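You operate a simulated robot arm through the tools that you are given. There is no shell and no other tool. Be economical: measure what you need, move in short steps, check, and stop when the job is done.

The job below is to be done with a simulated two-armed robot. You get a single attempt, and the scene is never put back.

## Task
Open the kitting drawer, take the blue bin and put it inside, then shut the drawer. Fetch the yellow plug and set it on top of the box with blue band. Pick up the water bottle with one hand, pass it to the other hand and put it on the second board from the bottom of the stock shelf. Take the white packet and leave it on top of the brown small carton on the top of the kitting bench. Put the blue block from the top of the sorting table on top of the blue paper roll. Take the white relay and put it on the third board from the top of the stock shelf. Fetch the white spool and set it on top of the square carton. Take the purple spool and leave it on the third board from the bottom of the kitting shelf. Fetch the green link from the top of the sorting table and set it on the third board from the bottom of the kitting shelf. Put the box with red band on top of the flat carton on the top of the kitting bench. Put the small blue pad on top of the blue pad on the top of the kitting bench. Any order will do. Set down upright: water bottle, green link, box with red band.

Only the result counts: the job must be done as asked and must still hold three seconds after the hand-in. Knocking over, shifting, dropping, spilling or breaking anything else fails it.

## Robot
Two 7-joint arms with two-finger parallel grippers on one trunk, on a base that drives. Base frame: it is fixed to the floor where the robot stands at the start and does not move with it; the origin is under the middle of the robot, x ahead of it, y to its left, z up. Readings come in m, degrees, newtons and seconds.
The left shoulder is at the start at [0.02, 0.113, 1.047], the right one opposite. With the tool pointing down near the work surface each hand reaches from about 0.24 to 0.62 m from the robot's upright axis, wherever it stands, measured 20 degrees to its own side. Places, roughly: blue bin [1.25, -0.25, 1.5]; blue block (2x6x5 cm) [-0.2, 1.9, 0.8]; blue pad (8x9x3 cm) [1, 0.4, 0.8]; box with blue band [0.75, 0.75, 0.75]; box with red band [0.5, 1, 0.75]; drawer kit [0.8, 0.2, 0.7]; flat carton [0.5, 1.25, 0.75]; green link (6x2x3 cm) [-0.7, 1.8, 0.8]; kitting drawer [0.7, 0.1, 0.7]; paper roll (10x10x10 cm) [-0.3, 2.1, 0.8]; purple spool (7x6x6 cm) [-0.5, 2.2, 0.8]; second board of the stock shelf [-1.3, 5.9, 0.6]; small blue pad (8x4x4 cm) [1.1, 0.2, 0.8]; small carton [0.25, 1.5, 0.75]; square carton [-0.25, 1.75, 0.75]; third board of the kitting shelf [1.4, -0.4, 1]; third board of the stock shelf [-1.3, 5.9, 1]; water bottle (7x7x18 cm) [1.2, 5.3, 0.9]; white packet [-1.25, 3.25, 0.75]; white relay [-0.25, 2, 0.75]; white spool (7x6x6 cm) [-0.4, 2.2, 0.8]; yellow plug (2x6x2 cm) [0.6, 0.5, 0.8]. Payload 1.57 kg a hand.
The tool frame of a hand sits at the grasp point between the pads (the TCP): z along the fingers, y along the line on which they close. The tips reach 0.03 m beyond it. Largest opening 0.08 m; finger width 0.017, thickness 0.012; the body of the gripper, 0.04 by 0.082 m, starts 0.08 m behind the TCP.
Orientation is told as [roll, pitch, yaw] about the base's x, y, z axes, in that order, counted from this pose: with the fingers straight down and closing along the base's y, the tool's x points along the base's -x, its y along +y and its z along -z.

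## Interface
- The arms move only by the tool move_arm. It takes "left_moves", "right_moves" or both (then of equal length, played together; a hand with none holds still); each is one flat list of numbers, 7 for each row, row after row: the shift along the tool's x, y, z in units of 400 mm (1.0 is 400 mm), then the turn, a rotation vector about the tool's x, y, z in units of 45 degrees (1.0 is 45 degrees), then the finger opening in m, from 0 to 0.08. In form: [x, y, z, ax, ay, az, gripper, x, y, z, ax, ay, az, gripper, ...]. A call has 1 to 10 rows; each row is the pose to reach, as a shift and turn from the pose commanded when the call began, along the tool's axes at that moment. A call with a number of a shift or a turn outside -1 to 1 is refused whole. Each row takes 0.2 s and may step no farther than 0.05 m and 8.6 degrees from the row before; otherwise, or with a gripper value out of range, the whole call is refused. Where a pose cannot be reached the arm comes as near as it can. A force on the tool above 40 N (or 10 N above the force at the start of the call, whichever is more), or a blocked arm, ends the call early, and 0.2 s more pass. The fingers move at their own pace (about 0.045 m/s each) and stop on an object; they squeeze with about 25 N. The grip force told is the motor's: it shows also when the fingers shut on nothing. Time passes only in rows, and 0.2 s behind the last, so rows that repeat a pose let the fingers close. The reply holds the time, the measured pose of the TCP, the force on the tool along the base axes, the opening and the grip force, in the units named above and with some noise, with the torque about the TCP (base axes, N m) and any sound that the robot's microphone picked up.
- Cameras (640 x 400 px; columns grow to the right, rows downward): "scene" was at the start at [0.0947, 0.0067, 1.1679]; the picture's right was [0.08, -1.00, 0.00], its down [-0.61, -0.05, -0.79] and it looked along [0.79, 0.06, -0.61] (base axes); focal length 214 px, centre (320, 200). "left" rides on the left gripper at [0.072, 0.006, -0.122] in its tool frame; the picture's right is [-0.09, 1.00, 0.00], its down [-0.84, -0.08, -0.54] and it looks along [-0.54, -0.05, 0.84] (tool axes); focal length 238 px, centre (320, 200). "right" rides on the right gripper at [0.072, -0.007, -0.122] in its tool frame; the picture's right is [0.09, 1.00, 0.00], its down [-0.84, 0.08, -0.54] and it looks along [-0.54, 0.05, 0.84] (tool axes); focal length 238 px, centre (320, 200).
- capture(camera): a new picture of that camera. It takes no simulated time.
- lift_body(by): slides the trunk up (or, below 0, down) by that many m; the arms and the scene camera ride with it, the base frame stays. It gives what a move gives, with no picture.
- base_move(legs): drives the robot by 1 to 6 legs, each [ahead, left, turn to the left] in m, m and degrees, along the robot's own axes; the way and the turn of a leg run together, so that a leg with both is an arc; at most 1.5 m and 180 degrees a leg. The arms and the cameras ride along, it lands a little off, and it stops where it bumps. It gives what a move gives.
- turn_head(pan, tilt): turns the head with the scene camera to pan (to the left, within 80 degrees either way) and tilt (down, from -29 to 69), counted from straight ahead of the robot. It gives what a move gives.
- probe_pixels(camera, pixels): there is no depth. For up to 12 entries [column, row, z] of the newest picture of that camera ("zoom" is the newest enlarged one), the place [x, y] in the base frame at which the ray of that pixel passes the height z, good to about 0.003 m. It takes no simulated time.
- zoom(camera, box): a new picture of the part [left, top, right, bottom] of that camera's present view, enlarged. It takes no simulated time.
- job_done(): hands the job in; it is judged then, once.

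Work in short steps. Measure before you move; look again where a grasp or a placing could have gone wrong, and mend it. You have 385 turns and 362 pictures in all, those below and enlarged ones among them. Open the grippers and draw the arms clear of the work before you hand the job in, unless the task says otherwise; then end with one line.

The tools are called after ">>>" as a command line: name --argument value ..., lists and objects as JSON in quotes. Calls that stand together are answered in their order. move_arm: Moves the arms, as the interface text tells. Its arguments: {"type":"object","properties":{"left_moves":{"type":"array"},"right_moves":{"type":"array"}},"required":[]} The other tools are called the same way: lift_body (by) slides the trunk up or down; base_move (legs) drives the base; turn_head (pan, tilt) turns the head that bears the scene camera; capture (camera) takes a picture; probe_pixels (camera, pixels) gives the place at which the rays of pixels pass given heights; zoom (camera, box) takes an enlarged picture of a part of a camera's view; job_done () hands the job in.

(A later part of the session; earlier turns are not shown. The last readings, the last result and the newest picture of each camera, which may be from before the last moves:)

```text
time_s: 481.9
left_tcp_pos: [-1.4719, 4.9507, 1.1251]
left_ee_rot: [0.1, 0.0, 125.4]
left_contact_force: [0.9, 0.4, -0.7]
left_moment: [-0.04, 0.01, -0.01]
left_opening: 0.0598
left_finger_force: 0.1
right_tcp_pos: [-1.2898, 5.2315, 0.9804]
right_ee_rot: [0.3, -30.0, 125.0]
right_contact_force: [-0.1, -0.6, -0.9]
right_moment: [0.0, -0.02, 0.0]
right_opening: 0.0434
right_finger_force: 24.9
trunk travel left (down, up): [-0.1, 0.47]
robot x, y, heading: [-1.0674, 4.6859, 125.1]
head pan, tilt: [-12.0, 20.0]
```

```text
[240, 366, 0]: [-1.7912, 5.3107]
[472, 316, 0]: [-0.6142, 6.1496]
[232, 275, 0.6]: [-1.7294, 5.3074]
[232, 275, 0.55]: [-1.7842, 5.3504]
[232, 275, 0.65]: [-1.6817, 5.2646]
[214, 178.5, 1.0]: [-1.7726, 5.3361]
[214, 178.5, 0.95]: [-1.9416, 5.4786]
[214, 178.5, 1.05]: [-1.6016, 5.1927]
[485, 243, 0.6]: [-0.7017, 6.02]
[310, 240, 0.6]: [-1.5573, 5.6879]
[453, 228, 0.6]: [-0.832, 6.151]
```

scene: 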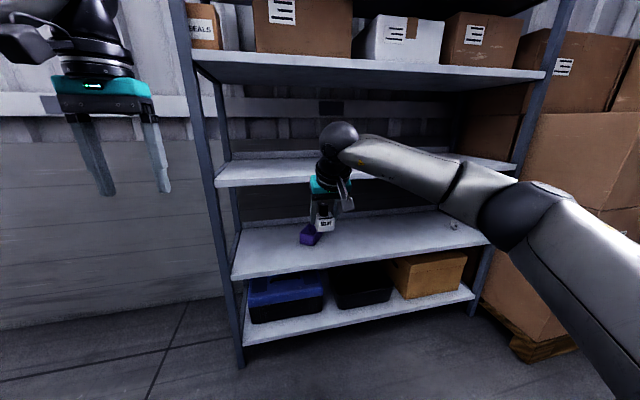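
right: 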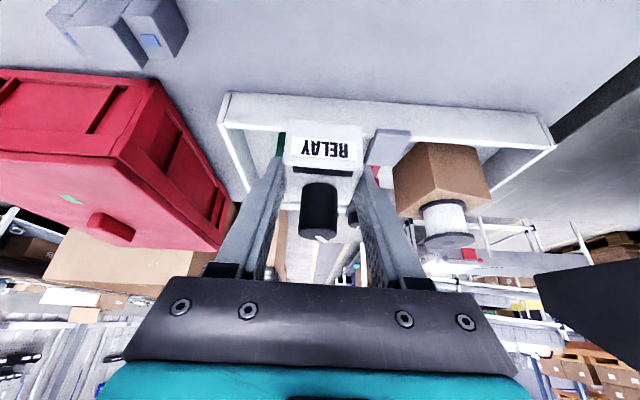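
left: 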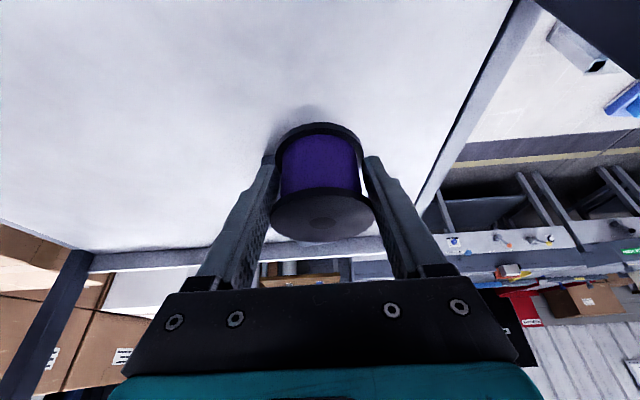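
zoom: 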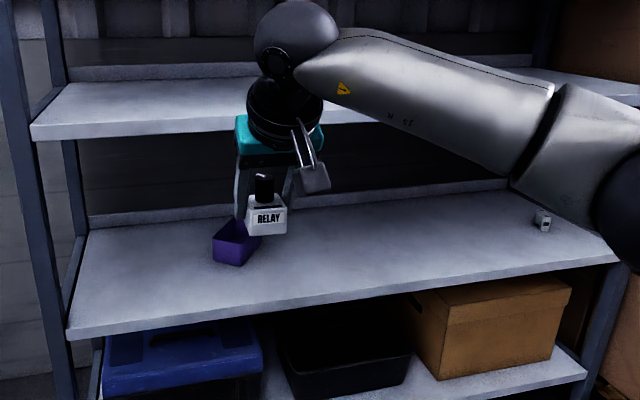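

Board 3 (third from top) ≈1.005, front at s≈5.335. Raise the trunk 0.15, pull the left hand back, drive ahead.

>>> lift_body --by 0.15

>>> move_arm --left_moves '[0.06, 0, 0, 0, 0, 0, 0.06, 0.12, 0, 0, 0, 0, 0, 0.06, 0.18, 0, 0, 0, 0, 0, 0.06]'

>>> base_move --legs '[[0.34, 0, 0.8]]'

>>> capture --camera "right"

>>> capture --camera "scene"

```text
time_s: 483.6
left_tcp_pos: [-1.4727, 4.9515, 1.276]
left_ee_rot: [0.1, 0.0, 125.6]
left_contact_force: [-0.2, -0.1, 0.2]
left_moment: [0.05, -0.01, -0.04]
left_opening: 0.06
left_finger_force: 0.0
right_tcp_pos: [-1.2902, 5.2321, 1.1298]
right_ee_rot: [0.4, -30.0, 124.9]
right_contact_force: [-0.2, 0.0, -1.0]
right_moment: [0.04, 0.05, 0.01]
right_opening: 0.0433
right_finger_force: 24.9
trunk travel left (down, up): [-0.25, 0.32]
robot x, y, heading: [-1.0674, 4.6873, 125.3]
head pan, tilt: [-12.0, 20.0]
```

```text
time_s: 484.4
left_tcp_pos: [-1.4288, 4.8906, 1.2763]
left_ee_rot: [0.0, -0.1, 125.6]
left_contact_force: [-0.8, 0.5, 0.7]
left_moment: [0.02, 0.01, -0.01]
left_opening: 0.0604
left_finger_force: 0.1
right_tcp_pos: [-1.2908, 5.2313, 1.1307]
right_ee_rot: [0.3, -30.1, 124.9]
right_contact_force: [-0.2, -0.5, -1.2]
right_moment: [0.0, -0.03, -0.01]
right_opening: 0.0432
right_finger_force: 24.7
trunk travel left (down, up): [-0.25, 0.32]
robot x, y, heading: [-1.0637, 4.6862, 125.5]
head pan, tilt: [-12.0, 20.0]
```

```text
time_s: 486.6
left_tcp_pos: [-1.6301, 5.1619, 1.2753]
left_ee_rot: [0.1, 0.1, 126.4]
left_contact_force: [-0.5, 0.3, 0.1]
left_moment: [-0.02, -0.02, -0.01]
left_opening: 0.0602
left_finger_force: 0.0
right_tcp_pos: [-1.4951, 5.503, 1.1301]
right_ee_rot: [0.4, -30.1, 126.0]
right_contact_force: [0.2, 0.4, -1.2]
right_moment: [0.0, 0.0, 0.01]
right_opening: 0.0434
right_finger_force: 25.0
trunk travel left (down, up): [-0.25, 0.32]
robot x, y, heading: [-1.2624, 4.9647, 126.2]
head pan, tilt: [-12.0, 20.0]
```

```text
96 pictures are left
```

right: 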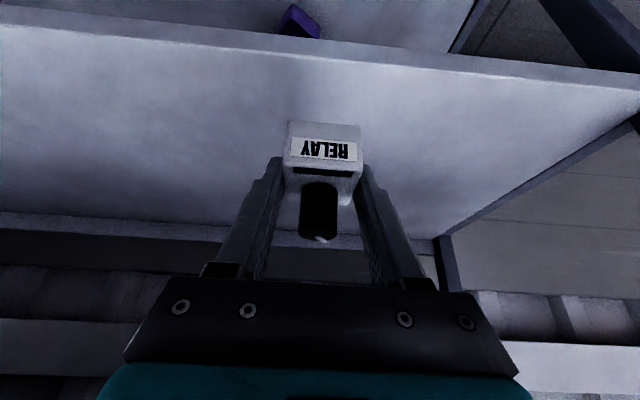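

```text
95 pictures are left
```

scene: 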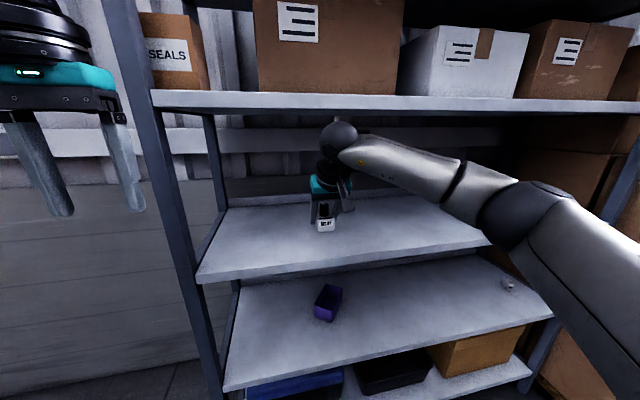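

>>> probe_pixels --camera "right" --pixels '[[320, 50, 1.005], [320, 235, 1.005], [100, 28, 1.005]]'

>>> probe_pixels --camera "scene" --pixels '[[200, 278, 1.0], [330, 258, 1.0], [330, 230, 1.0], [330, 303, 0.58], [228, 388, 0.58]]'

```text
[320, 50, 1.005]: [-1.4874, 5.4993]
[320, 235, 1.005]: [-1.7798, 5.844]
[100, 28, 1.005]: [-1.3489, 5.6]
```

```text
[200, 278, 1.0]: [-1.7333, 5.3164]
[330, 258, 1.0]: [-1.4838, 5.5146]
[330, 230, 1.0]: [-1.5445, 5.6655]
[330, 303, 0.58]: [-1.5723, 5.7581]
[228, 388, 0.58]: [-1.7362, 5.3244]
```

TCP is right at the front edge; move 0.08 further in.

>>> base_move --legs '[[0.08, 0, 0]]'

>>> move_arm --right_moves '[0.04, 0, 0.07, 0, 0, 0, 0.02, 0.07, 0, 0.121, 0, 0, 0, 0.02, 0.09, 0, 0.156, 0, 0, 0, 0.02, 0.097, 0, 0.168, 0, 0, 0, 0.02, 0.103, 0, 0.178, 0, 0, 0, 0.02]'

>>> zoom --camera "scene" --box '[240, 130, 420, 300]'

```text
time_s: 487.7
left_tcp_pos: [-1.6759, 5.2263, 1.2757]
left_ee_rot: [0.1, 0.1, 126.4]
left_contact_force: [0.2, -0.2, -0.4]
left_moment: [0.0, -0.03, -0.01]
left_opening: 0.06
left_finger_force: 0.1
right_tcp_pos: [-1.5412, 5.5666, 1.1305]
right_ee_rot: [0.3, -30.0, 125.9]
right_contact_force: [-0.3, -0.1, -0.8]
right_moment: [-0.02, -0.03, 0.0]
right_opening: 0.0431
right_finger_force: 24.4
trunk travel left (down, up): [-0.25, 0.32]
robot x, y, heading: [-1.3113, 5.0246, 126.0]
head pan, tilt: [-12.0, 20.0]
```

```text
time_s: 488.9
left_tcp_pos: [-1.6755, 5.2245, 1.275]
left_ee_rot: [0.1, 0.0, 126.4]
left_contact_force: [-0.8, 0.3, -0.3]
left_moment: [-0.03, 0.02, 0.01]
left_opening: 0.0602
left_finger_force: 0.1
right_tcp_pos: [-1.5422, 5.5655, 1.0468]
right_ee_rot: [0.3, -30.0, 125.8]
right_contact_force: [-0.1, -0.5, -1.1]
right_moment: [0.0, 0.03, 0.0]
right_opening: 0.0432
right_finger_force: 25.1
trunk travel left (down, up): [-0.25, 0.32]
robot x, y, heading: [-1.308, 5.0275, 126.1]
head pan, tilt: [-12.0, 20.0]
```

```text
2.35 times, centred on (330, 215) of scene
```

zoom: 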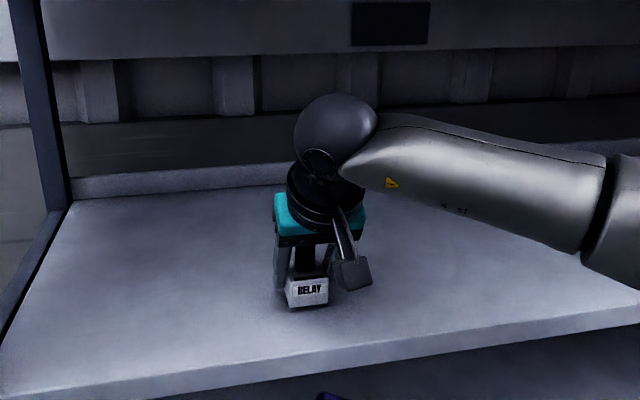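

Almost touching; lower further to contact.

>>> move_arm --right_moves '[0.006, 0, 0.01, 0, 0, 0, 0.02, 0.012, 0, 0.02, 0, 0, 0, 0.02, 0.018, 0, 0.03, 0, 0, 0, 0.02, 0.022, 0, 0.037, 0, 0, 0, 0.02]'

```text
time_s: 489.9
left_tcp_pos: [-1.6755, 5.2236, 1.276]
left_ee_rot: [0.2, -0.1, 126.4]
left_contact_force: [-0.3, -0.1, 0.2]
left_moment: [-0.01, 0.0, 0.01]
left_opening: 0.0599
left_finger_force: 0.1
right_tcp_pos: [-1.5417, 5.5651, 1.0353]
right_ee_rot: [0.5, -30.6, 125.8]
right_contact_force: [1.8, -0.2, 18.8]
right_moment: [-0.22, -0.37, -0.05]
right_opening: 0.0436
right_finger_force: 25.1
trunk travel left (down, up): [-0.25, 0.32]
robot x, y, heading: [-1.3131, 5.026, 126.0]
head pan, tilt: [-12.0, 20.0]
```

Contact. Release and withdraw along the tool axis.

>>> move_arm --right_moves '[0, 0, -0.006, 0, 0, 0, 0.065, 0, 0, -0.006, 0, 0, 0, 0.065, 0, 0, -0.1, 0, 0, 0, 0.065, 0, 0, -0.2, 0, 0, 0, 0.065, 0, 0, -0.3, 0, 0, 0, 0.065]'

>>> zoom --camera "scene" --box '[240, 130, 420, 300]'

>>> base_move --legs '[[-0.5, 0, 0]]'

>>> turn_head --pan -78 --tilt 20

>>> capture --camera "scene"

```text
time_s: 491.1
left_tcp_pos: [-1.6762, 5.2248, 1.2763]
left_ee_rot: [0.1, -0.1, 126.4]
left_contact_force: [-0.3, -0.2, -0.1]
left_moment: [-0.03, 0.01, -0.01]
left_opening: 0.06
left_finger_force: 0.1
right_tcp_pos: [-1.5057, 5.5158, 1.1354]
right_ee_rot: [0.3, -30.0, 125.9]
right_contact_force: [0.5, 0.9, -0.5]
right_moment: [-0.01, 0.0, -0.03]
right_opening: 0.0649
right_finger_force: 0.1
trunk travel left (down, up): [-0.25, 0.32]
robot x, y, heading: [-1.3045, 5.0276, 126.0]
head pan, tilt: [-12.0, 20.0]
```

```text
2.35 times, centred on (330, 215) of scene
```

zoom: 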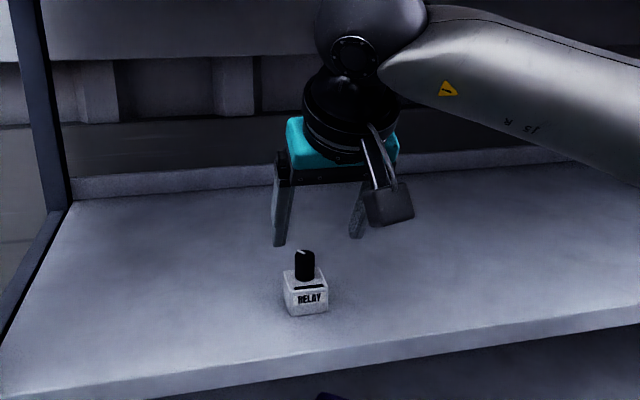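

```text
time_s: 494.0
left_tcp_pos: [-1.382, 4.8219, 1.2756]
left_ee_rot: [0.1, -0.2, 126.4]
left_contact_force: [0.1, 0.1, 0.0]
left_moment: [0.01, 0.0, -0.05]
left_opening: 0.0599
left_finger_force: 0.1
right_tcp_pos: [-1.2108, 5.1132, 1.1356]
right_ee_rot: [0.3, -30.0, 125.7]
right_contact_force: [0.1, 0.6, 0.7]
right_moment: [0.02, -0.02, 0.01]
right_opening: 0.065
right_finger_force: 0.1
trunk travel left (down, up): [-0.25, 0.32]
robot x, y, heading: [-1.0165, 4.6181, 126.3]
head pan, tilt: [-12.0, 20.0]
```

```text
time_s: 495.4
left_tcp_pos: [-1.3825, 4.8222, 1.2766]
left_ee_rot: [0.2, 0.0, 126.3]
left_contact_force: [-0.3, -0.2, -0.1]
left_moment: [0.0, 0.01, -0.01]
left_opening: 0.0601
left_finger_force: 0.1
right_tcp_pos: [-1.2103, 5.1136, 1.1354]
right_ee_rot: [0.4, -29.9, 125.8]
right_contact_force: [0.0, 0.0, -0.2]
right_moment: [-0.04, 0.0, -0.02]
right_opening: 0.065
right_finger_force: 0.2
trunk travel left (down, up): [-0.25, 0.32]
robot x, y, heading: [-1.0131, 4.6252, 126.1]
head pan, tilt: [-78.0, 20.0]
```

```text
92 pictures are left
```

scene: 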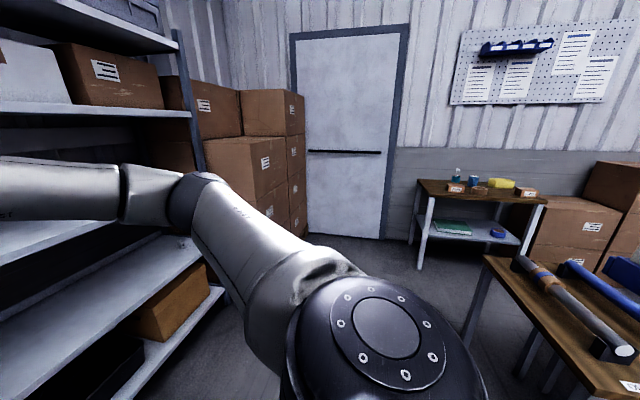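

Relay set. Turn clockwise toward the bottle table (bearing ≈17°).

>>> base_move --legs '[[0, 0, -108]]'

>>> turn_head --pan 0 --tilt 20

>>> capture --camera "scene"

>>> zoom --camera "scene" --box '[240, 100, 420, 240]'

```text
time_s: 500.3
left_tcp_pos: [-0.7125, 4.9101, 1.2776]
left_ee_rot: [0.1, -0.1, 18.3]
left_contact_force: [-0.4, -0.2, 0.4]
left_moment: [-0.02, 0.02, -0.02]
left_opening: 0.06
left_finger_force: 0.0
right_tcp_pos: [-0.488, 4.6577, 1.1355]
right_ee_rot: [0.4, -30.1, 17.8]
right_contact_force: [-0.2, 0.0, -0.5]
right_moment: [0.03, -0.05, 0.01]
right_opening: 0.0648
right_finger_force: 0.1
trunk travel left (down, up): [-0.25, 0.32]
robot x, y, heading: [-1.0125, 4.6241, 18.3]
head pan, tilt: [-78.0, 20.0]
```

```text
time_s: 501.9
left_tcp_pos: [-0.7119, 4.9098, 1.2766]
left_ee_rot: [0.2, 0.0, 18.3]
left_contact_force: [0.1, -0.6, -0.4]
left_moment: [0.01, 0.02, 0.0]
left_opening: 0.06
left_finger_force: 0.0
right_tcp_pos: [-0.4881, 4.6576, 1.1352]
right_ee_rot: [0.3, -30.0, 17.8]
right_contact_force: [-0.2, 0.3, -0.3]
right_moment: [0.0, 0.0, 0.01]
right_opening: 0.0648
right_finger_force: 0.1
trunk travel left (down, up): [-0.25, 0.32]
robot x, y, heading: [-1.0153, 4.624, 18.4]
head pan, tilt: [0.0, 20.0]
```

```text
91 pictures are left
```

scene: 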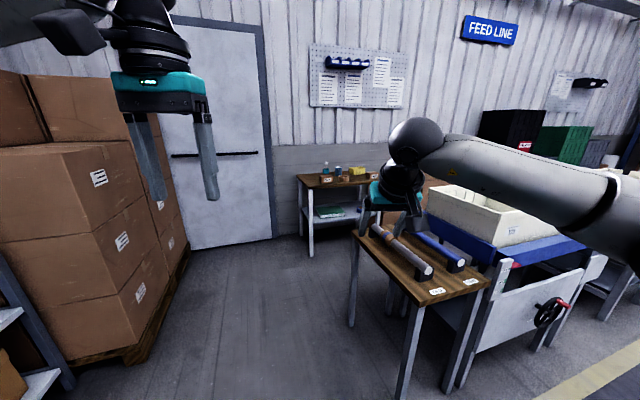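

```text
2.86 times, centred on (330, 170) of scene
```

zoom: 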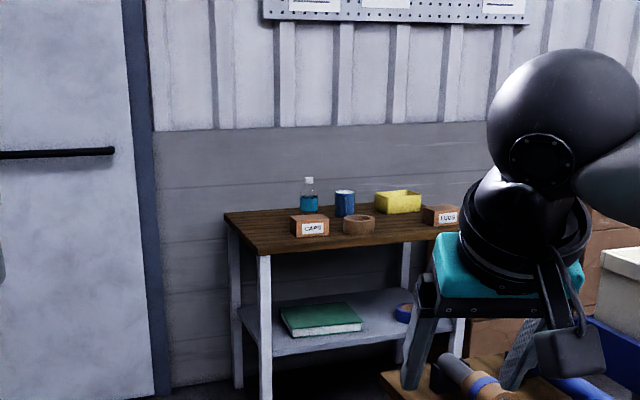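

>>> probe_pixels --camera "scene" --pixels '[[310, 257, 0], [310.7, 188.5, 0.8], [310.7, 188.5, 0.75], [326, 174, 0.85], [326, 174, 0.8], [355, 327, 0], [400, 398, 0], [180, 255, 0], [430, 305, 0.78]]'

```text
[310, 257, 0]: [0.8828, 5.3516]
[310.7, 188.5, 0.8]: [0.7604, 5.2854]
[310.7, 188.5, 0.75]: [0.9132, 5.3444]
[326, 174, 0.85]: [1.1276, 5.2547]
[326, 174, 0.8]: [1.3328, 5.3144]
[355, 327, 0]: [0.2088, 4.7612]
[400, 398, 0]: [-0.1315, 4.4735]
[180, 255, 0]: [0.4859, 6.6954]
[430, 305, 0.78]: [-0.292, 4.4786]
```

>>> probe_pixels --camera "scene" --pixels '[[150, 362, 0], [190, 262, 0], [340, 280, 0], [60, 390, 0]]'

```text
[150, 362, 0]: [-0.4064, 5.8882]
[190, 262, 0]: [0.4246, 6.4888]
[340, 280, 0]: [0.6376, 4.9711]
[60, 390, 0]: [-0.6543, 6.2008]
```

Table faces heading 36°. Turn +17.6°, drive ahead 1.5, then right 0.55.

>>> base_move --legs '[[0, 0, 17.6], [1.45, 0, 0], [0, -0.5, 0]]'

>>> turn_head --pan -5 --tilt 30

>>> capture --camera "scene"

>>> capture --camera "right"

```text
time_s: 512.5
left_tcp_pos: [0.653, 5.4123, 1.2759]
left_ee_rot: [0.1, 0.0, 35.3]
left_contact_force: [0.1, -0.3, -0.7]
left_moment: [0.03, 0.0, 0.02]
left_opening: 0.0602
left_finger_force: 0.1
right_tcp_pos: [0.9403, 5.2367, 1.1353]
right_ee_rot: [0.3, -30.1, 34.5]
right_contact_force: [0.9, -0.4, 1.3]
right_moment: [0.01, 0.03, 0.01]
right_opening: 0.0652
right_finger_force: 0.1
trunk travel left (down, up): [-0.25, 0.32]
robot x, y, heading: [0.4436, 5.0504, 35.0]
head pan, tilt: [0.0, 20.0]
```

```text
time_s: 513.3
left_tcp_pos: [0.6533, 5.4131, 1.2742]
left_ee_rot: [0.1, 0.0, 35.2]
left_contact_force: [-0.4, 0.9, -0.3]
left_moment: [-0.02, -0.01, -0.02]
left_opening: 0.06
left_finger_force: 0.1
right_tcp_pos: [0.9406, 5.2374, 1.1356]
right_ee_rot: [0.4, -30.1, 34.6]
right_contact_force: [-0.8, -0.3, 0.2]
right_moment: [0.02, -0.01, -0.02]
right_opening: 0.065
right_finger_force: 0.1
trunk travel left (down, up): [-0.25, 0.32]
robot x, y, heading: [0.4433, 5.0488, 35.1]
head pan, tilt: [-5.0, 30.0]
```

```text
89 pictures are left
```

scene: 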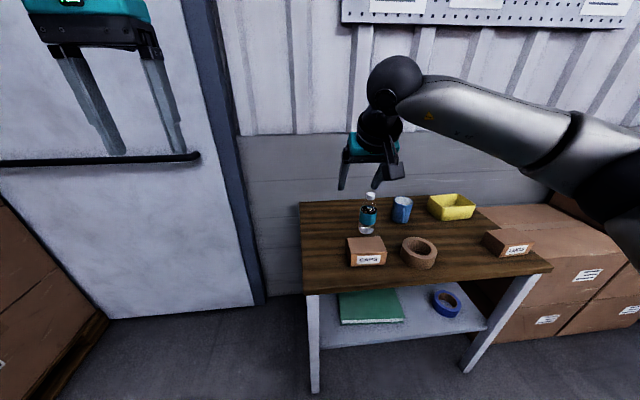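

```text
88 pictures are left
```

right: 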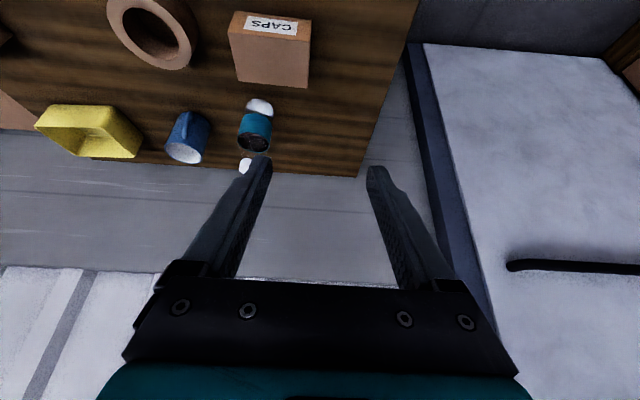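

>>> zoom --camera "scene" --box '[330, 180, 430, 280]'

>>> zoom --camera "right" --box '[150, 60, 330, 180]'

>>> probe_pixels --camera "scene" --pixels '[[301, 292, 0.8], [301, 292, 0.76], [301, 292, 0.78], [314, 390, 0], [366, 230, 0.8], [366, 230, 0.77], [370, 197, 0.96], [370, 197, 0.94]]'

>>> probe_pixels --camera "right" --pixels '[[259, 108, 0.8], [259, 108, 0.77], [245, 165, 0.96], [245, 165, 0.94]]'

```text
4.00 times, centred on (380, 230) of scene
```

zoom: 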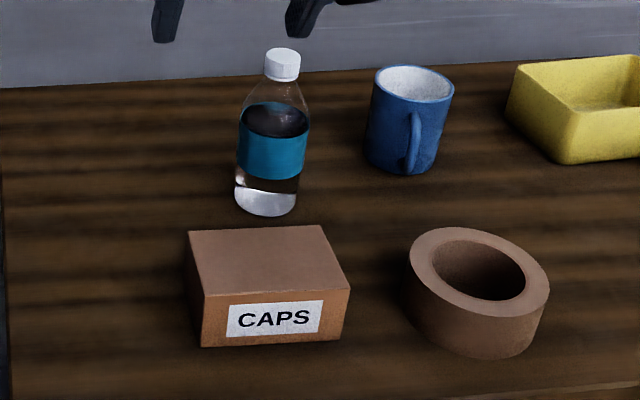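

```text
3.33 times, centred on (240, 120) of right
```

zoom: 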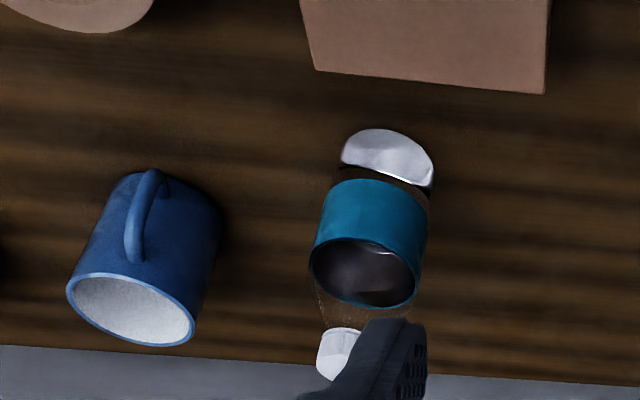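

```text
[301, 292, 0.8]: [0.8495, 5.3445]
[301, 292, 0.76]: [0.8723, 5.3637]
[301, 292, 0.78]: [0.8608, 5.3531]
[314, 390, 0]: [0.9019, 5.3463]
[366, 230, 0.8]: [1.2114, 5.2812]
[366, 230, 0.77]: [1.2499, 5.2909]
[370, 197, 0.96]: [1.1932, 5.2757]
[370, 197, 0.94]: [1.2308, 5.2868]
```

```text
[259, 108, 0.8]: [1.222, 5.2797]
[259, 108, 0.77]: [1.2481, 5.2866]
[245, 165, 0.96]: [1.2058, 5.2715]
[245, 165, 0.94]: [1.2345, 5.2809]
```

Bottle: centre (1.228,5.283), table z≈0.785, cap top ≈0.965. Plan: right hand (vertical) grips the cap, left takes the body. Straighten right tool and drive in.

>>> move_arm --right_moves '[0, 0, 0, 0, 0.17, 0, 0.06, 0, 0, 0, 0, 0.34, 0, 0.06, 0, 0, 0, 0, 0.51, 0, 0.06, 0, 0, 0, 0, 0.667, 0, 0.06]'

>>> base_move --legs '[[0, -0.13, 0.8], [0.24, 0, 0]]'

>>> capture --camera "right"

>>> capture --camera "scene"

```text
time_s: 514.3
left_tcp_pos: [0.6536, 5.4134, 1.2751]
left_ee_rot: [0.1, 0.1, 35.3]
left_contact_force: [-0.9, 0.6, -0.2]
left_moment: [-0.02, -0.04, 0.02]
left_opening: 0.0597
left_finger_force: 0.1
right_tcp_pos: [0.9402, 5.2365, 1.1356]
right_ee_rot: [0.3, 0.0, 34.8]
right_contact_force: [0.2, 0.6, -0.2]
right_moment: [-0.01, -0.01, -0.03]
right_opening: 0.0598
right_finger_force: 0.0
trunk travel left (down, up): [-0.25, 0.32]
robot x, y, heading: [0.4471, 5.0456, 35.0]
head pan, tilt: [-5.0, 30.0]
```

```text
time_s: 516.9
left_tcp_pos: [0.9172, 5.45, 1.2743]
left_ee_rot: [0.2, 0.0, 36.0]
left_contact_force: [0.8, 0.3, 0.1]
left_moment: [0.0, 0.01, -0.01]
left_opening: 0.0598
left_finger_force: 0.1
right_tcp_pos: [1.2081, 5.2775, 1.1346]
right_ee_rot: [0.3, 0.0, 35.8]
right_contact_force: [0.1, 0.1, 0.0]
right_moment: [-0.01, 0.03, 0.03]
right_opening: 0.06
right_finger_force: 0.1
trunk travel left (down, up): [-0.25, 0.32]
robot x, y, heading: [0.7174, 5.0837, 35.7]
head pan, tilt: [-5.0, 30.0]
```

```text
85 pictures are left
```

right: 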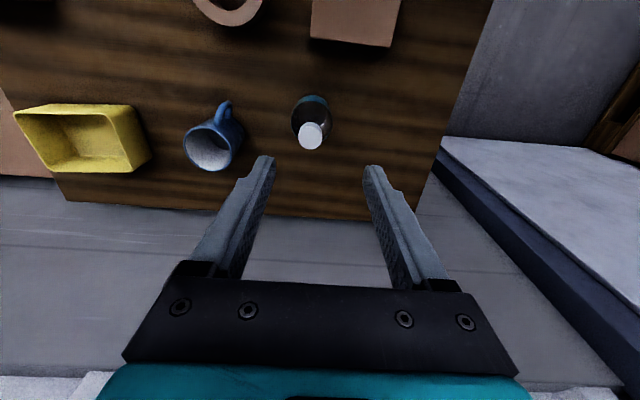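

```text
84 pictures are left
```

scene: 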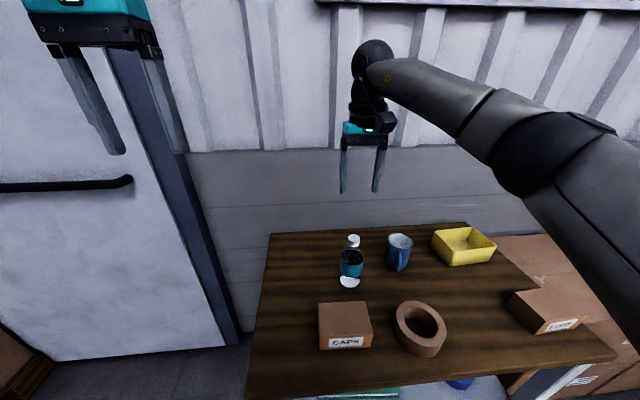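

Cap at (311,135); correct 2 cm forward, 1.1 cm right, and descend to just above.

>>> move_arm --right_moves '[-0.025, -0.014, 0.1, 0, 0, 0, 0.05, -0.05, -0.028, 0.2, 0, 0, 0, 0.05, -0.05, -0.028, 0.28, 0, 0, 0, 0.05]'

>>> capture --camera "right"

```text
time_s: 517.7
left_tcp_pos: [0.9177, 5.4497, 1.2755]
left_ee_rot: [0.0, 0.1, 36.0]
left_contact_force: [-0.8, -1.0, -0.9]
left_moment: [-0.06, 0.01, 0.0]
left_opening: 0.0598
left_finger_force: 0.0
right_tcp_pos: [1.2305, 5.2804, 1.0239]
right_ee_rot: [0.2, -0.2, 35.7]
right_contact_force: [-0.2, 0.2, 0.5]
right_moment: [-0.02, -0.02, 0.01]
right_opening: 0.0501
right_finger_force: 0.0
trunk travel left (down, up): [-0.25, 0.32]
robot x, y, heading: [0.7173, 5.0834, 35.5]
head pan, tilt: [-5.0, 30.0]
```

```text
83 pictures are left
```

right: 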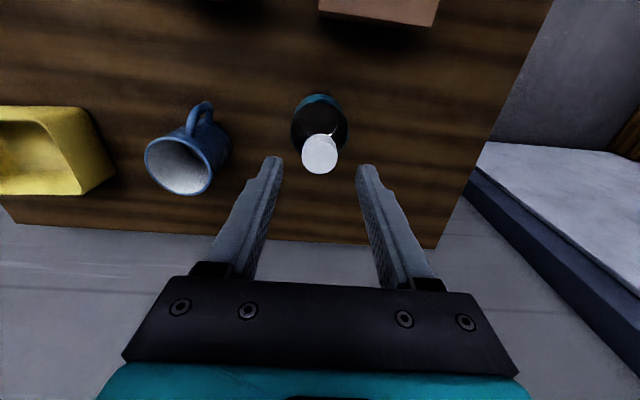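

Centred. Descend 6 cm, close on the cap.

>>> move_arm --right_moves '[0, 0, 0.06, 0, 0, 0, 0.05, 0, 0, 0.12, 0, 0, 0, 0.05, 0, 0, 0.155, 0, 0, 0, 0.05, 0, 0, 0.155, 0, 0, 0, 0.0, 0, 0, 0.155, 0, 0, 0, 0.0, 0, 0, 0.155, 0, 0, 0, 0.0]'

>>> capture --camera "right"

>>> zoom --camera "scene" --box '[290, 140, 430, 310]'

```text
time_s: 519.1
left_tcp_pos: [0.9154, 5.4475, 1.276]
left_ee_rot: [0.2, 0.1, 36.1]
left_contact_force: [0.0, -0.2, -0.4]
left_moment: [0.04, 0.02, 0.0]
left_opening: 0.0599
left_finger_force: 0.1
right_tcp_pos: [1.2306, 5.2802, 0.9606]
right_ee_rot: [0.3, 0.0, 35.7]
right_contact_force: [-0.6, 0.0, -0.4]
right_moment: [-0.01, 0.01, 0.06]
right_opening: 0.0306
right_finger_force: 24.7
trunk travel left (down, up): [-0.25, 0.32]
robot x, y, heading: [0.716, 5.0839, 35.8]
head pan, tilt: [-5.0, 30.0]
```

```text
82 pictures are left
```

right: 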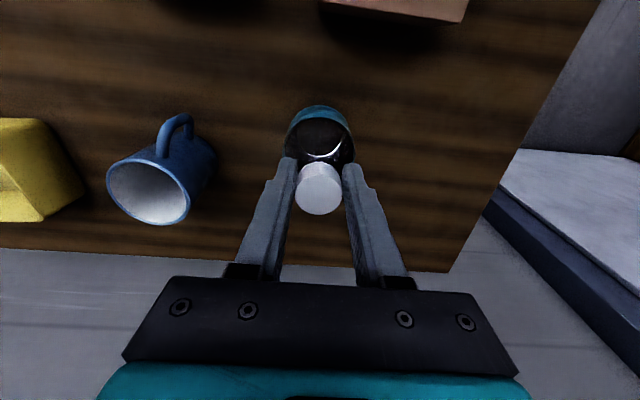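

```text
2.35 times, centred on (360, 225) of scene
```

zoom: 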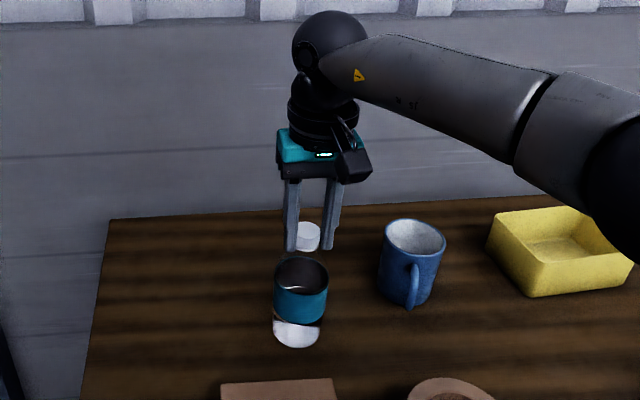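

Cap gripped (0.031). Lift gently and check the load.

>>> move_arm --right_moves '[0, 0, -0.02, 0, 0, 0, 0, 0, 0, -0.05, 0, 0, 0, 0, 0, 0, -0.1, 0, 0, 0, 0, 0, 0, -0.16, 0, 0, 0, 0, 0, 0, -0.22, 0, 0, 0, 0]'

>>> zoom --camera "scene" --box '[290, 110, 430, 280]'

```text
time_s: 520.3
left_tcp_pos: [0.9166, 5.4497, 1.275]
left_ee_rot: [0.1, -0.1, 36.0]
left_contact_force: [0.2, -0.6, 0.1]
left_moment: [0.04, 0.01, 0.01]
left_opening: 0.0599
left_finger_force: 0.1
right_tcp_pos: [1.2302, 5.2793, 1.0504]
right_ee_rot: [0.4, -0.1, 35.6]
right_contact_force: [0.5, -0.3, -2.6]
right_moment: [0.0, -0.01, 0.01]
right_opening: 0.0302
right_finger_force: 24.6
trunk travel left (down, up): [-0.25, 0.32]
robot x, y, heading: [0.7147, 5.0843, 35.8]
head pan, tilt: [-5.0, 30.0]
```

```text
2.35 times, centred on (360, 195) of scene
```

zoom: 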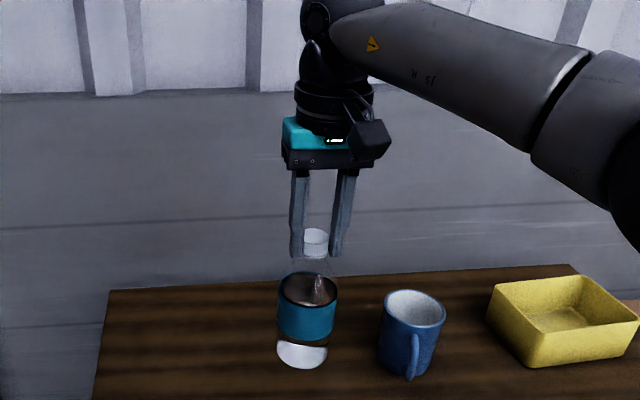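

Held (~0.27 kg). Raise trunk 0.1, back off and move to open floor.

>>> lift_body --by 0.1

>>> base_move --legs '[[-0.22, 0, 0], [0, 0.6, 0]]'

>>> turn_head --pan 0 --tilt 25

>>> capture --camera "scene"

```text
time_s: 521.7
left_tcp_pos: [0.9171, 5.4497, 1.3748]
left_ee_rot: [0.0, 0.1, 36.0]
left_contact_force: [-0.3, -0.2, -0.1]
left_moment: [0.02, 0.01, -0.02]
left_opening: 0.0599
left_finger_force: 0.0
right_tcp_pos: [1.23, 5.2806, 1.1507]
right_ee_rot: [0.4, 0.0, 35.7]
right_contact_force: [-0.2, -0.5, -2.1]
right_moment: [-0.01, 0.05, -0.02]
right_opening: 0.0304
right_finger_force: 25.2
trunk travel left (down, up): [-0.35, 0.22]
robot x, y, heading: [0.716, 5.0848, 35.7]
head pan, tilt: [-5.0, 30.0]
```

```text
time_s: 526.3
left_tcp_pos: [0.3885, 5.8081, 1.3758]
left_ee_rot: [0.1, 0.1, 36.1]
left_contact_force: [0.0, -0.2, 0.0]
left_moment: [0.01, 0.01, 0.0]
left_opening: 0.0599
left_finger_force: 0.0
right_tcp_pos: [0.7021, 5.6414, 1.1495]
right_ee_rot: [0.3, 0.0, 35.7]
right_contact_force: [-0.6, 0.5, -2.6]
right_moment: [-0.03, 0.04, 0.01]
right_opening: 0.03
right_finger_force: 25.3
trunk travel left (down, up): [-0.35, 0.22]
robot x, y, heading: [0.1877, 5.4431, 35.8]
head pan, tilt: [-5.0, 30.0]
```

```text
time_s: 527.0
left_tcp_pos: [0.3893, 5.808, 1.3753]
left_ee_rot: [0.1, 0.1, 36.1]
left_contact_force: [-0.4, 0.0, 0.0]
left_moment: [0.02, 0.0, 0.0]
left_opening: 0.0602
left_finger_force: 0.1
right_tcp_pos: [0.7024, 5.6392, 1.1497]
right_ee_rot: [0.4, 0.0, 35.7]
right_contact_force: [-0.1, 0.1, -3.0]
right_moment: [0.02, 0.01, -0.04]
right_opening: 0.0303
right_finger_force: 25.4
trunk travel left (down, up): [-0.35, 0.22]
robot x, y, heading: [0.1868, 5.4453, 36.0]
head pan, tilt: [0.0, 25.0]
```

```text
79 pictures are left
```

scene: 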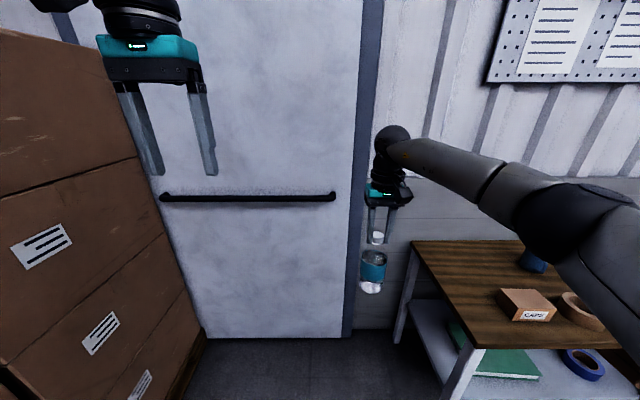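

Prepare handover: bring the bottle 0.1 m toward centre and turn the left tool to point forward-right, nearly horizontal (yaw −45°, then pitch −75°).

>>> move_arm --left_moves '[-0.03, 0, 0.05, 0, 0, 0.17, 0.08, -0.06, 0, 0.1, 0, 0, 0.34, 0.08, -0.09, 0, 0.15, 0, 0, 0.51, 0.08, -0.12, 0, 0.2, 0, 0, 0.68, 0.08, -0.15, 0, 0.25, 0, 0, 0.85, 0.08, -0.175, 0, 0.3, 0, 0, 1.0, 0.08]' --right_moves '[0, 0.04, 0, 0, 0, 0, 0, 0, 0.08, 0, 0, 0, 0, 0, 0, 0.12, 0, 0, 0, 0, 0, 0, 0.16, 0, 0, 0, 0, 0, 0, 0.21, 0, 0, 0, 0, 0, 0, 0.25, 0, 0, 0, 0, 0]'

>>> move_arm --left_moves '[0, 0, 0.05, 0, -0.17, 0, 0.08, 0, 0, 0.1, 0, -0.34, 0, 0.08, 0, 0, 0.15, 0, -0.51, 0, 0.08, 0, 0, 0.2, 0, -0.68, 0, 0.08, 0, 0, 0.25, 0, -0.85, 0, 0.08, 0, 0, 0.3, 0, -1.0, 0, 0.08]'

>>> move_arm --left_moves '[0, 0, 0, 0, -0.17, 0, 0.08, 0, 0, 0, 0, -0.34, 0, 0.08, 0, 0, 0, 0, -0.51, 0, 0.08, 0, 0, 0, 0, -0.667, 0, 0.08]'

>>> turn_head --pan 5 --tilt 30

>>> capture --camera "scene"

>>> capture --camera "left"

```text
time_s: 528.4
left_tcp_pos: [0.4465, 5.85, 1.2554]
left_ee_rot: [0.1, 0.1, -9.0]
left_contact_force: [-0.1, 0.1, 0.5]
left_moment: [-0.03, 0.0, 0.0]
left_opening: 0.08
left_finger_force: 0.1
right_tcp_pos: [0.6436, 5.7219, 1.1493]
right_ee_rot: [0.3, 0.0, 35.8]
right_contact_force: [0.7, 0.4, -2.5]
right_moment: [-0.04, 0.03, -0.01]
right_opening: 0.0299
right_finger_force: 25.1
trunk travel left (down, up): [-0.35, 0.22]
robot x, y, heading: [0.1868, 5.4452, 35.8]
head pan, tilt: [0.0, 25.0]
```

```text
time_s: 529.8
left_tcp_pos: [0.4451, 5.8499, 1.1365]
left_ee_rot: [0.3, -45.1, -9.3]
left_contact_force: [-0.2, 0.5, -0.8]
left_moment: [0.01, -0.02, -0.04]
left_opening: 0.08
left_finger_force: 0.1
right_tcp_pos: [0.6437, 5.7202, 1.1501]
right_ee_rot: [0.3, -0.1, 35.7]
right_contact_force: [0.2, 0.5, -2.1]
right_moment: [-0.04, 0.04, 0.01]
right_opening: 0.0301
right_finger_force: 24.8
trunk travel left (down, up): [-0.35, 0.22]
robot x, y, heading: [0.1864, 5.4442, 35.7]
head pan, tilt: [0.0, 25.0]
```

```text
time_s: 530.8
left_tcp_pos: [0.446, 5.8511, 1.136]
left_ee_rot: [0.5, -75.1, -9.4]
left_contact_force: [-0.2, -0.3, 0.1]
left_moment: [0.02, -0.03, 0.01]
left_opening: 0.0801
left_finger_force: 0.1
right_tcp_pos: [0.6438, 5.7207, 1.1495]
right_ee_rot: [0.3, 0.0, 35.6]
right_contact_force: [-0.1, -0.1, -2.5]
right_moment: [-0.02, -0.01, -0.01]
right_opening: 0.03
right_finger_force: 24.8
trunk travel left (down, up): [-0.35, 0.22]
robot x, y, heading: [0.1891, 5.444, 35.7]
head pan, tilt: [0.0, 25.0]
```

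```text
time_s: 531.4
left_tcp_pos: [0.4452, 5.8515, 1.136]
left_ee_rot: [0.4, -74.9, -9.4]
left_contact_force: [-0.1, 0.1, 0.1]
left_moment: [0.01, 0.01, -0.01]
left_opening: 0.0799
left_finger_force: 0.1
right_tcp_pos: [0.6434, 5.7214, 1.1493]
right_ee_rot: [0.4, 0.0, 35.6]
right_contact_force: [-0.3, 0.1, -2.7]
right_moment: [-0.03, 0.02, 0.04]
right_opening: 0.0302
right_finger_force: 24.6
trunk travel left (down, up): [-0.35, 0.22]
robot x, y, heading: [0.1869, 5.449, 35.9]
head pan, tilt: [5.0, 30.0]
```

```text
78 pictures are left
```

scene: 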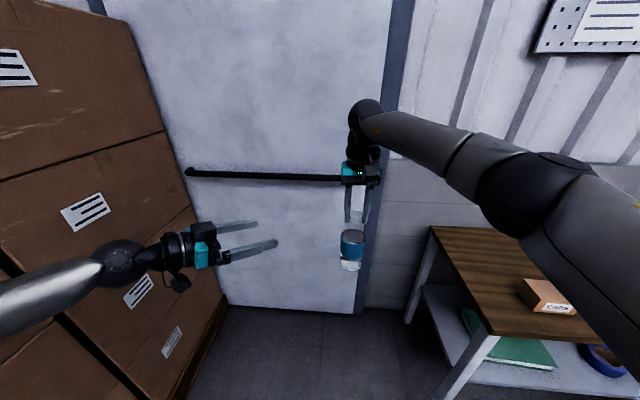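

```text
77 pictures are left
```

left: 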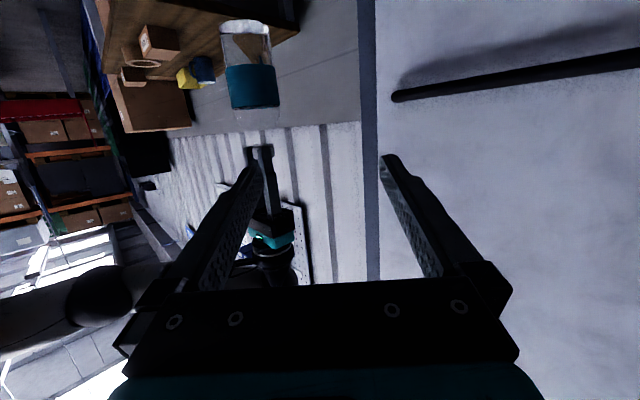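

Excellent pose. Align the left hand laterally and in height with the bottle body (still ~20 cm away).

>>> move_arm --left_moves '[0.064, -0.06, 0.017, 0, 0, 0, 0.08, 0.128, -0.12, 0.034, 0, 0, 0, 0.08, 0.192, -0.18, 0.052, 0, 0, 0, 0.08, 0.256, -0.24, 0.069, 0, 0, 0, 0.08]'

>>> capture --camera "left"

>>> zoom --camera "scene" --box '[180, 140, 440, 300]'

```text
time_s: 532.4
left_tcp_pos: [0.4315, 5.7569, 1.0296]
left_ee_rot: [0.4, -75.1, -9.4]
left_contact_force: [0.5, 0.3, 0.7]
left_moment: [-0.03, 0.04, -0.02]
left_opening: 0.0802
left_finger_force: 0.2
right_tcp_pos: [0.6434, 5.7206, 1.1503]
right_ee_rot: [0.2, 0.0, 35.7]
right_contact_force: [0.0, 0.6, -2.0]
right_moment: [-0.02, 0.02, 0.01]
right_opening: 0.0302
right_finger_force: 24.7
trunk travel left (down, up): [-0.35, 0.22]
robot x, y, heading: [0.1896, 5.4445, 35.4]
head pan, tilt: [5.0, 30.0]
```

```text
76 pictures are left
```

left: 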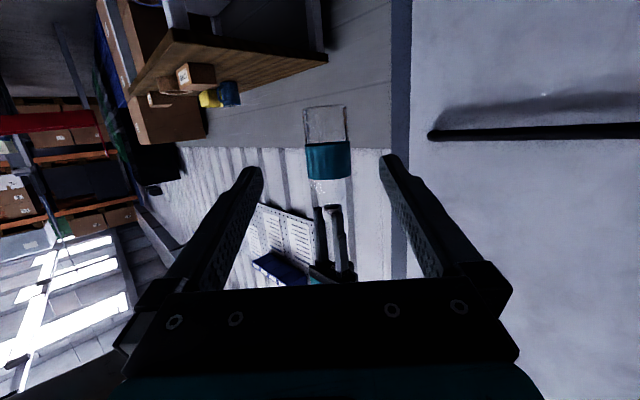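

```text
2.46 times, centred on (310, 220) of scene
```

zoom: 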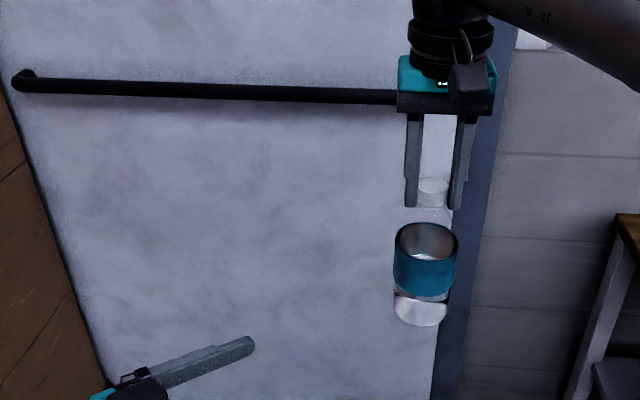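

Adjust +1 cm and advance 17 cm; check.

>>> move_arm --left_moves '[-0.03, 0.024, 0.11, 0, 0, 0, 0.08, -0.06, 0.024, 0.22, 0, 0, 0, 0.08, -0.09, 0.024, 0.33, 0, 0, 0, 0.08, -0.11, 0.024, 0.41, 0, 0, 0, 0.08]'

>>> capture --camera "left"

>>> zoom --camera "scene" --box '[260, 150, 440, 290]'

```text
time_s: 533.4
left_tcp_pos: [0.6016, 5.7392, 1.0298]
left_ee_rot: [0.6, -74.9, -9.6]
left_contact_force: [-0.1, 0.5, -0.3]
left_moment: [-0.02, 0.02, -0.01]
left_opening: 0.0802
left_finger_force: 0.1
right_tcp_pos: [0.6437, 5.7217, 1.1492]
right_ee_rot: [0.3, 0.0, 35.7]
right_contact_force: [0.1, 0.2, -2.5]
right_moment: [0.0, 0.03, 0.02]
right_opening: 0.0301
right_finger_force: 24.7
trunk travel left (down, up): [-0.35, 0.22]
robot x, y, heading: [0.1882, 5.4457, 35.9]
head pan, tilt: [5.0, 30.0]
```

```text
74 pictures are left
```

left: 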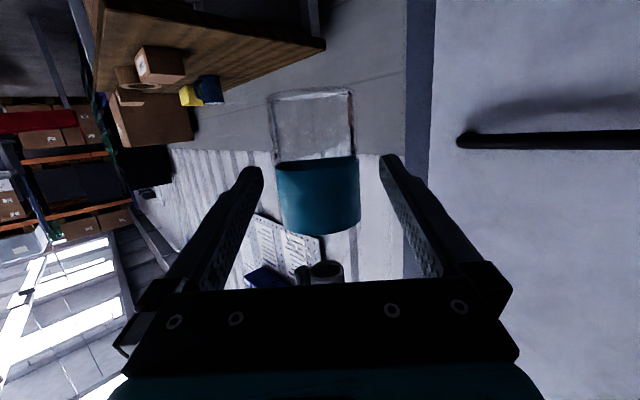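

```text
2.86 times, centred on (350, 220) of scene
```

zoom: 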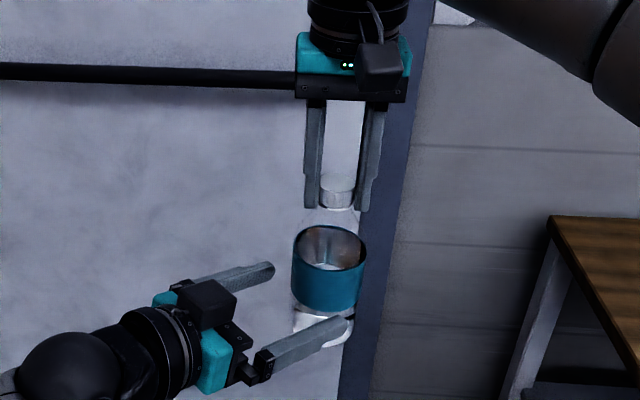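

Centred; advance the last 4.4 cm and close on the body.

>>> move_arm --left_moves '[-0.015, -0.015, 0.055, 0, 0, 0, 0.08, -0.029, -0.015, 0.107, 0, 0, 0, 0.08, -0.029, -0.015, 0.107, 0, 0, 0, 0.04, -0.029, -0.015, 0.107, 0, 0, 0, 0.04, -0.029, -0.015, 0.107, 0, 0, 0, 0.04]'

>>> capture --camera "left"

>>> zoom --camera "scene" --box '[260, 150, 440, 290]'

```text
time_s: 534.6
left_tcp_pos: [0.6435, 5.728, 1.029]
left_ee_rot: [0.4, -74.9, -9.1]
left_contact_force: [6.8, 9.4, -0.7]
left_moment: [-0.41, 0.27, 0.07]
left_opening: 0.0644
left_finger_force: 24.8
right_tcp_pos: [0.6435, 5.7192, 1.1492]
right_ee_rot: [0.3, 0.3, 35.7]
right_contact_force: [-7.7, -10.0, -1.5]
right_moment: [-0.77, 0.57, -0.07]
right_opening: 0.03
right_finger_force: 25.2
trunk travel left (down, up): [-0.35, 0.22]
robot x, y, heading: [0.1874, 5.4432, 35.5]
head pan, tilt: [5.0, 30.0]
```

```text
72 pictures are left
```

left: 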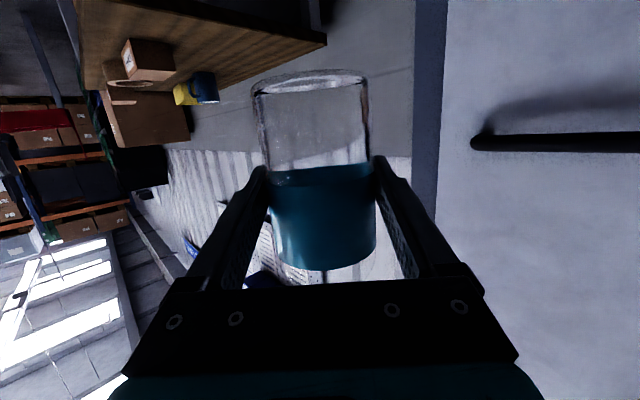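

```text
2.86 times, centred on (350, 220) of scene
```

zoom: 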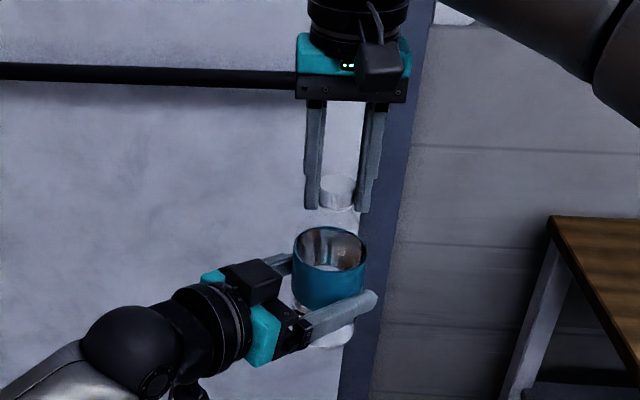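

Left has the body (0.064). Open the right hand and raise it clear.

>>> move_arm --right_moves '[0, 0, 0, 0, 0, 0, 0.04, 0, 0, 0, 0, 0, 0, 0.06, 0, 0, 0, 0, 0, 0, 0.06, 0, 0, -0.06, 0, 0, 0, 0.06, 0, 0, -0.15, 0, 0, 0, 0.06, 0, -0.05, -0.25, 0, 0, 0, 0.06, 0, -0.13, -0.3, 0, 0, 0, 0.06, 0, -0.23, -0.3, 0, 0, 0, 0.06, 0, -0.34, -0.3, 0, 0, 0, 0.06, 0, -0.44, -0.3, 0, 0, 0, 0.06]'

>>> zoom --camera "scene" --box '[220, 120, 440, 290]'

```text
time_s: 536.8
left_tcp_pos: [0.6436, 5.7272, 1.0289]
left_ee_rot: [0.5, -74.8, -9.4]
left_contact_force: [0.4, 0.4, 0.1]
left_moment: [-0.02, 0.03, 0.02]
left_opening: 0.0643
left_finger_force: 25.1
right_tcp_pos: [0.7483, 5.5771, 1.2684]
right_ee_rot: [0.4, 0.0, 35.8]
right_contact_force: [0.5, 0.2, -0.4]
right_moment: [0.06, -0.01, -0.01]
right_opening: 0.0598
right_finger_force: 0.0
trunk travel left (down, up): [-0.35, 0.22]
robot x, y, heading: [0.1909, 5.4398, 35.8]
head pan, tilt: [5.0, 30.0]
```

```text
2.35 times, centred on (330, 205) of scene
```

zoom: 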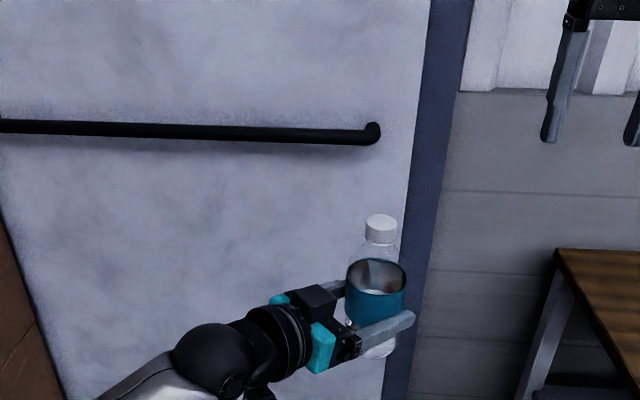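

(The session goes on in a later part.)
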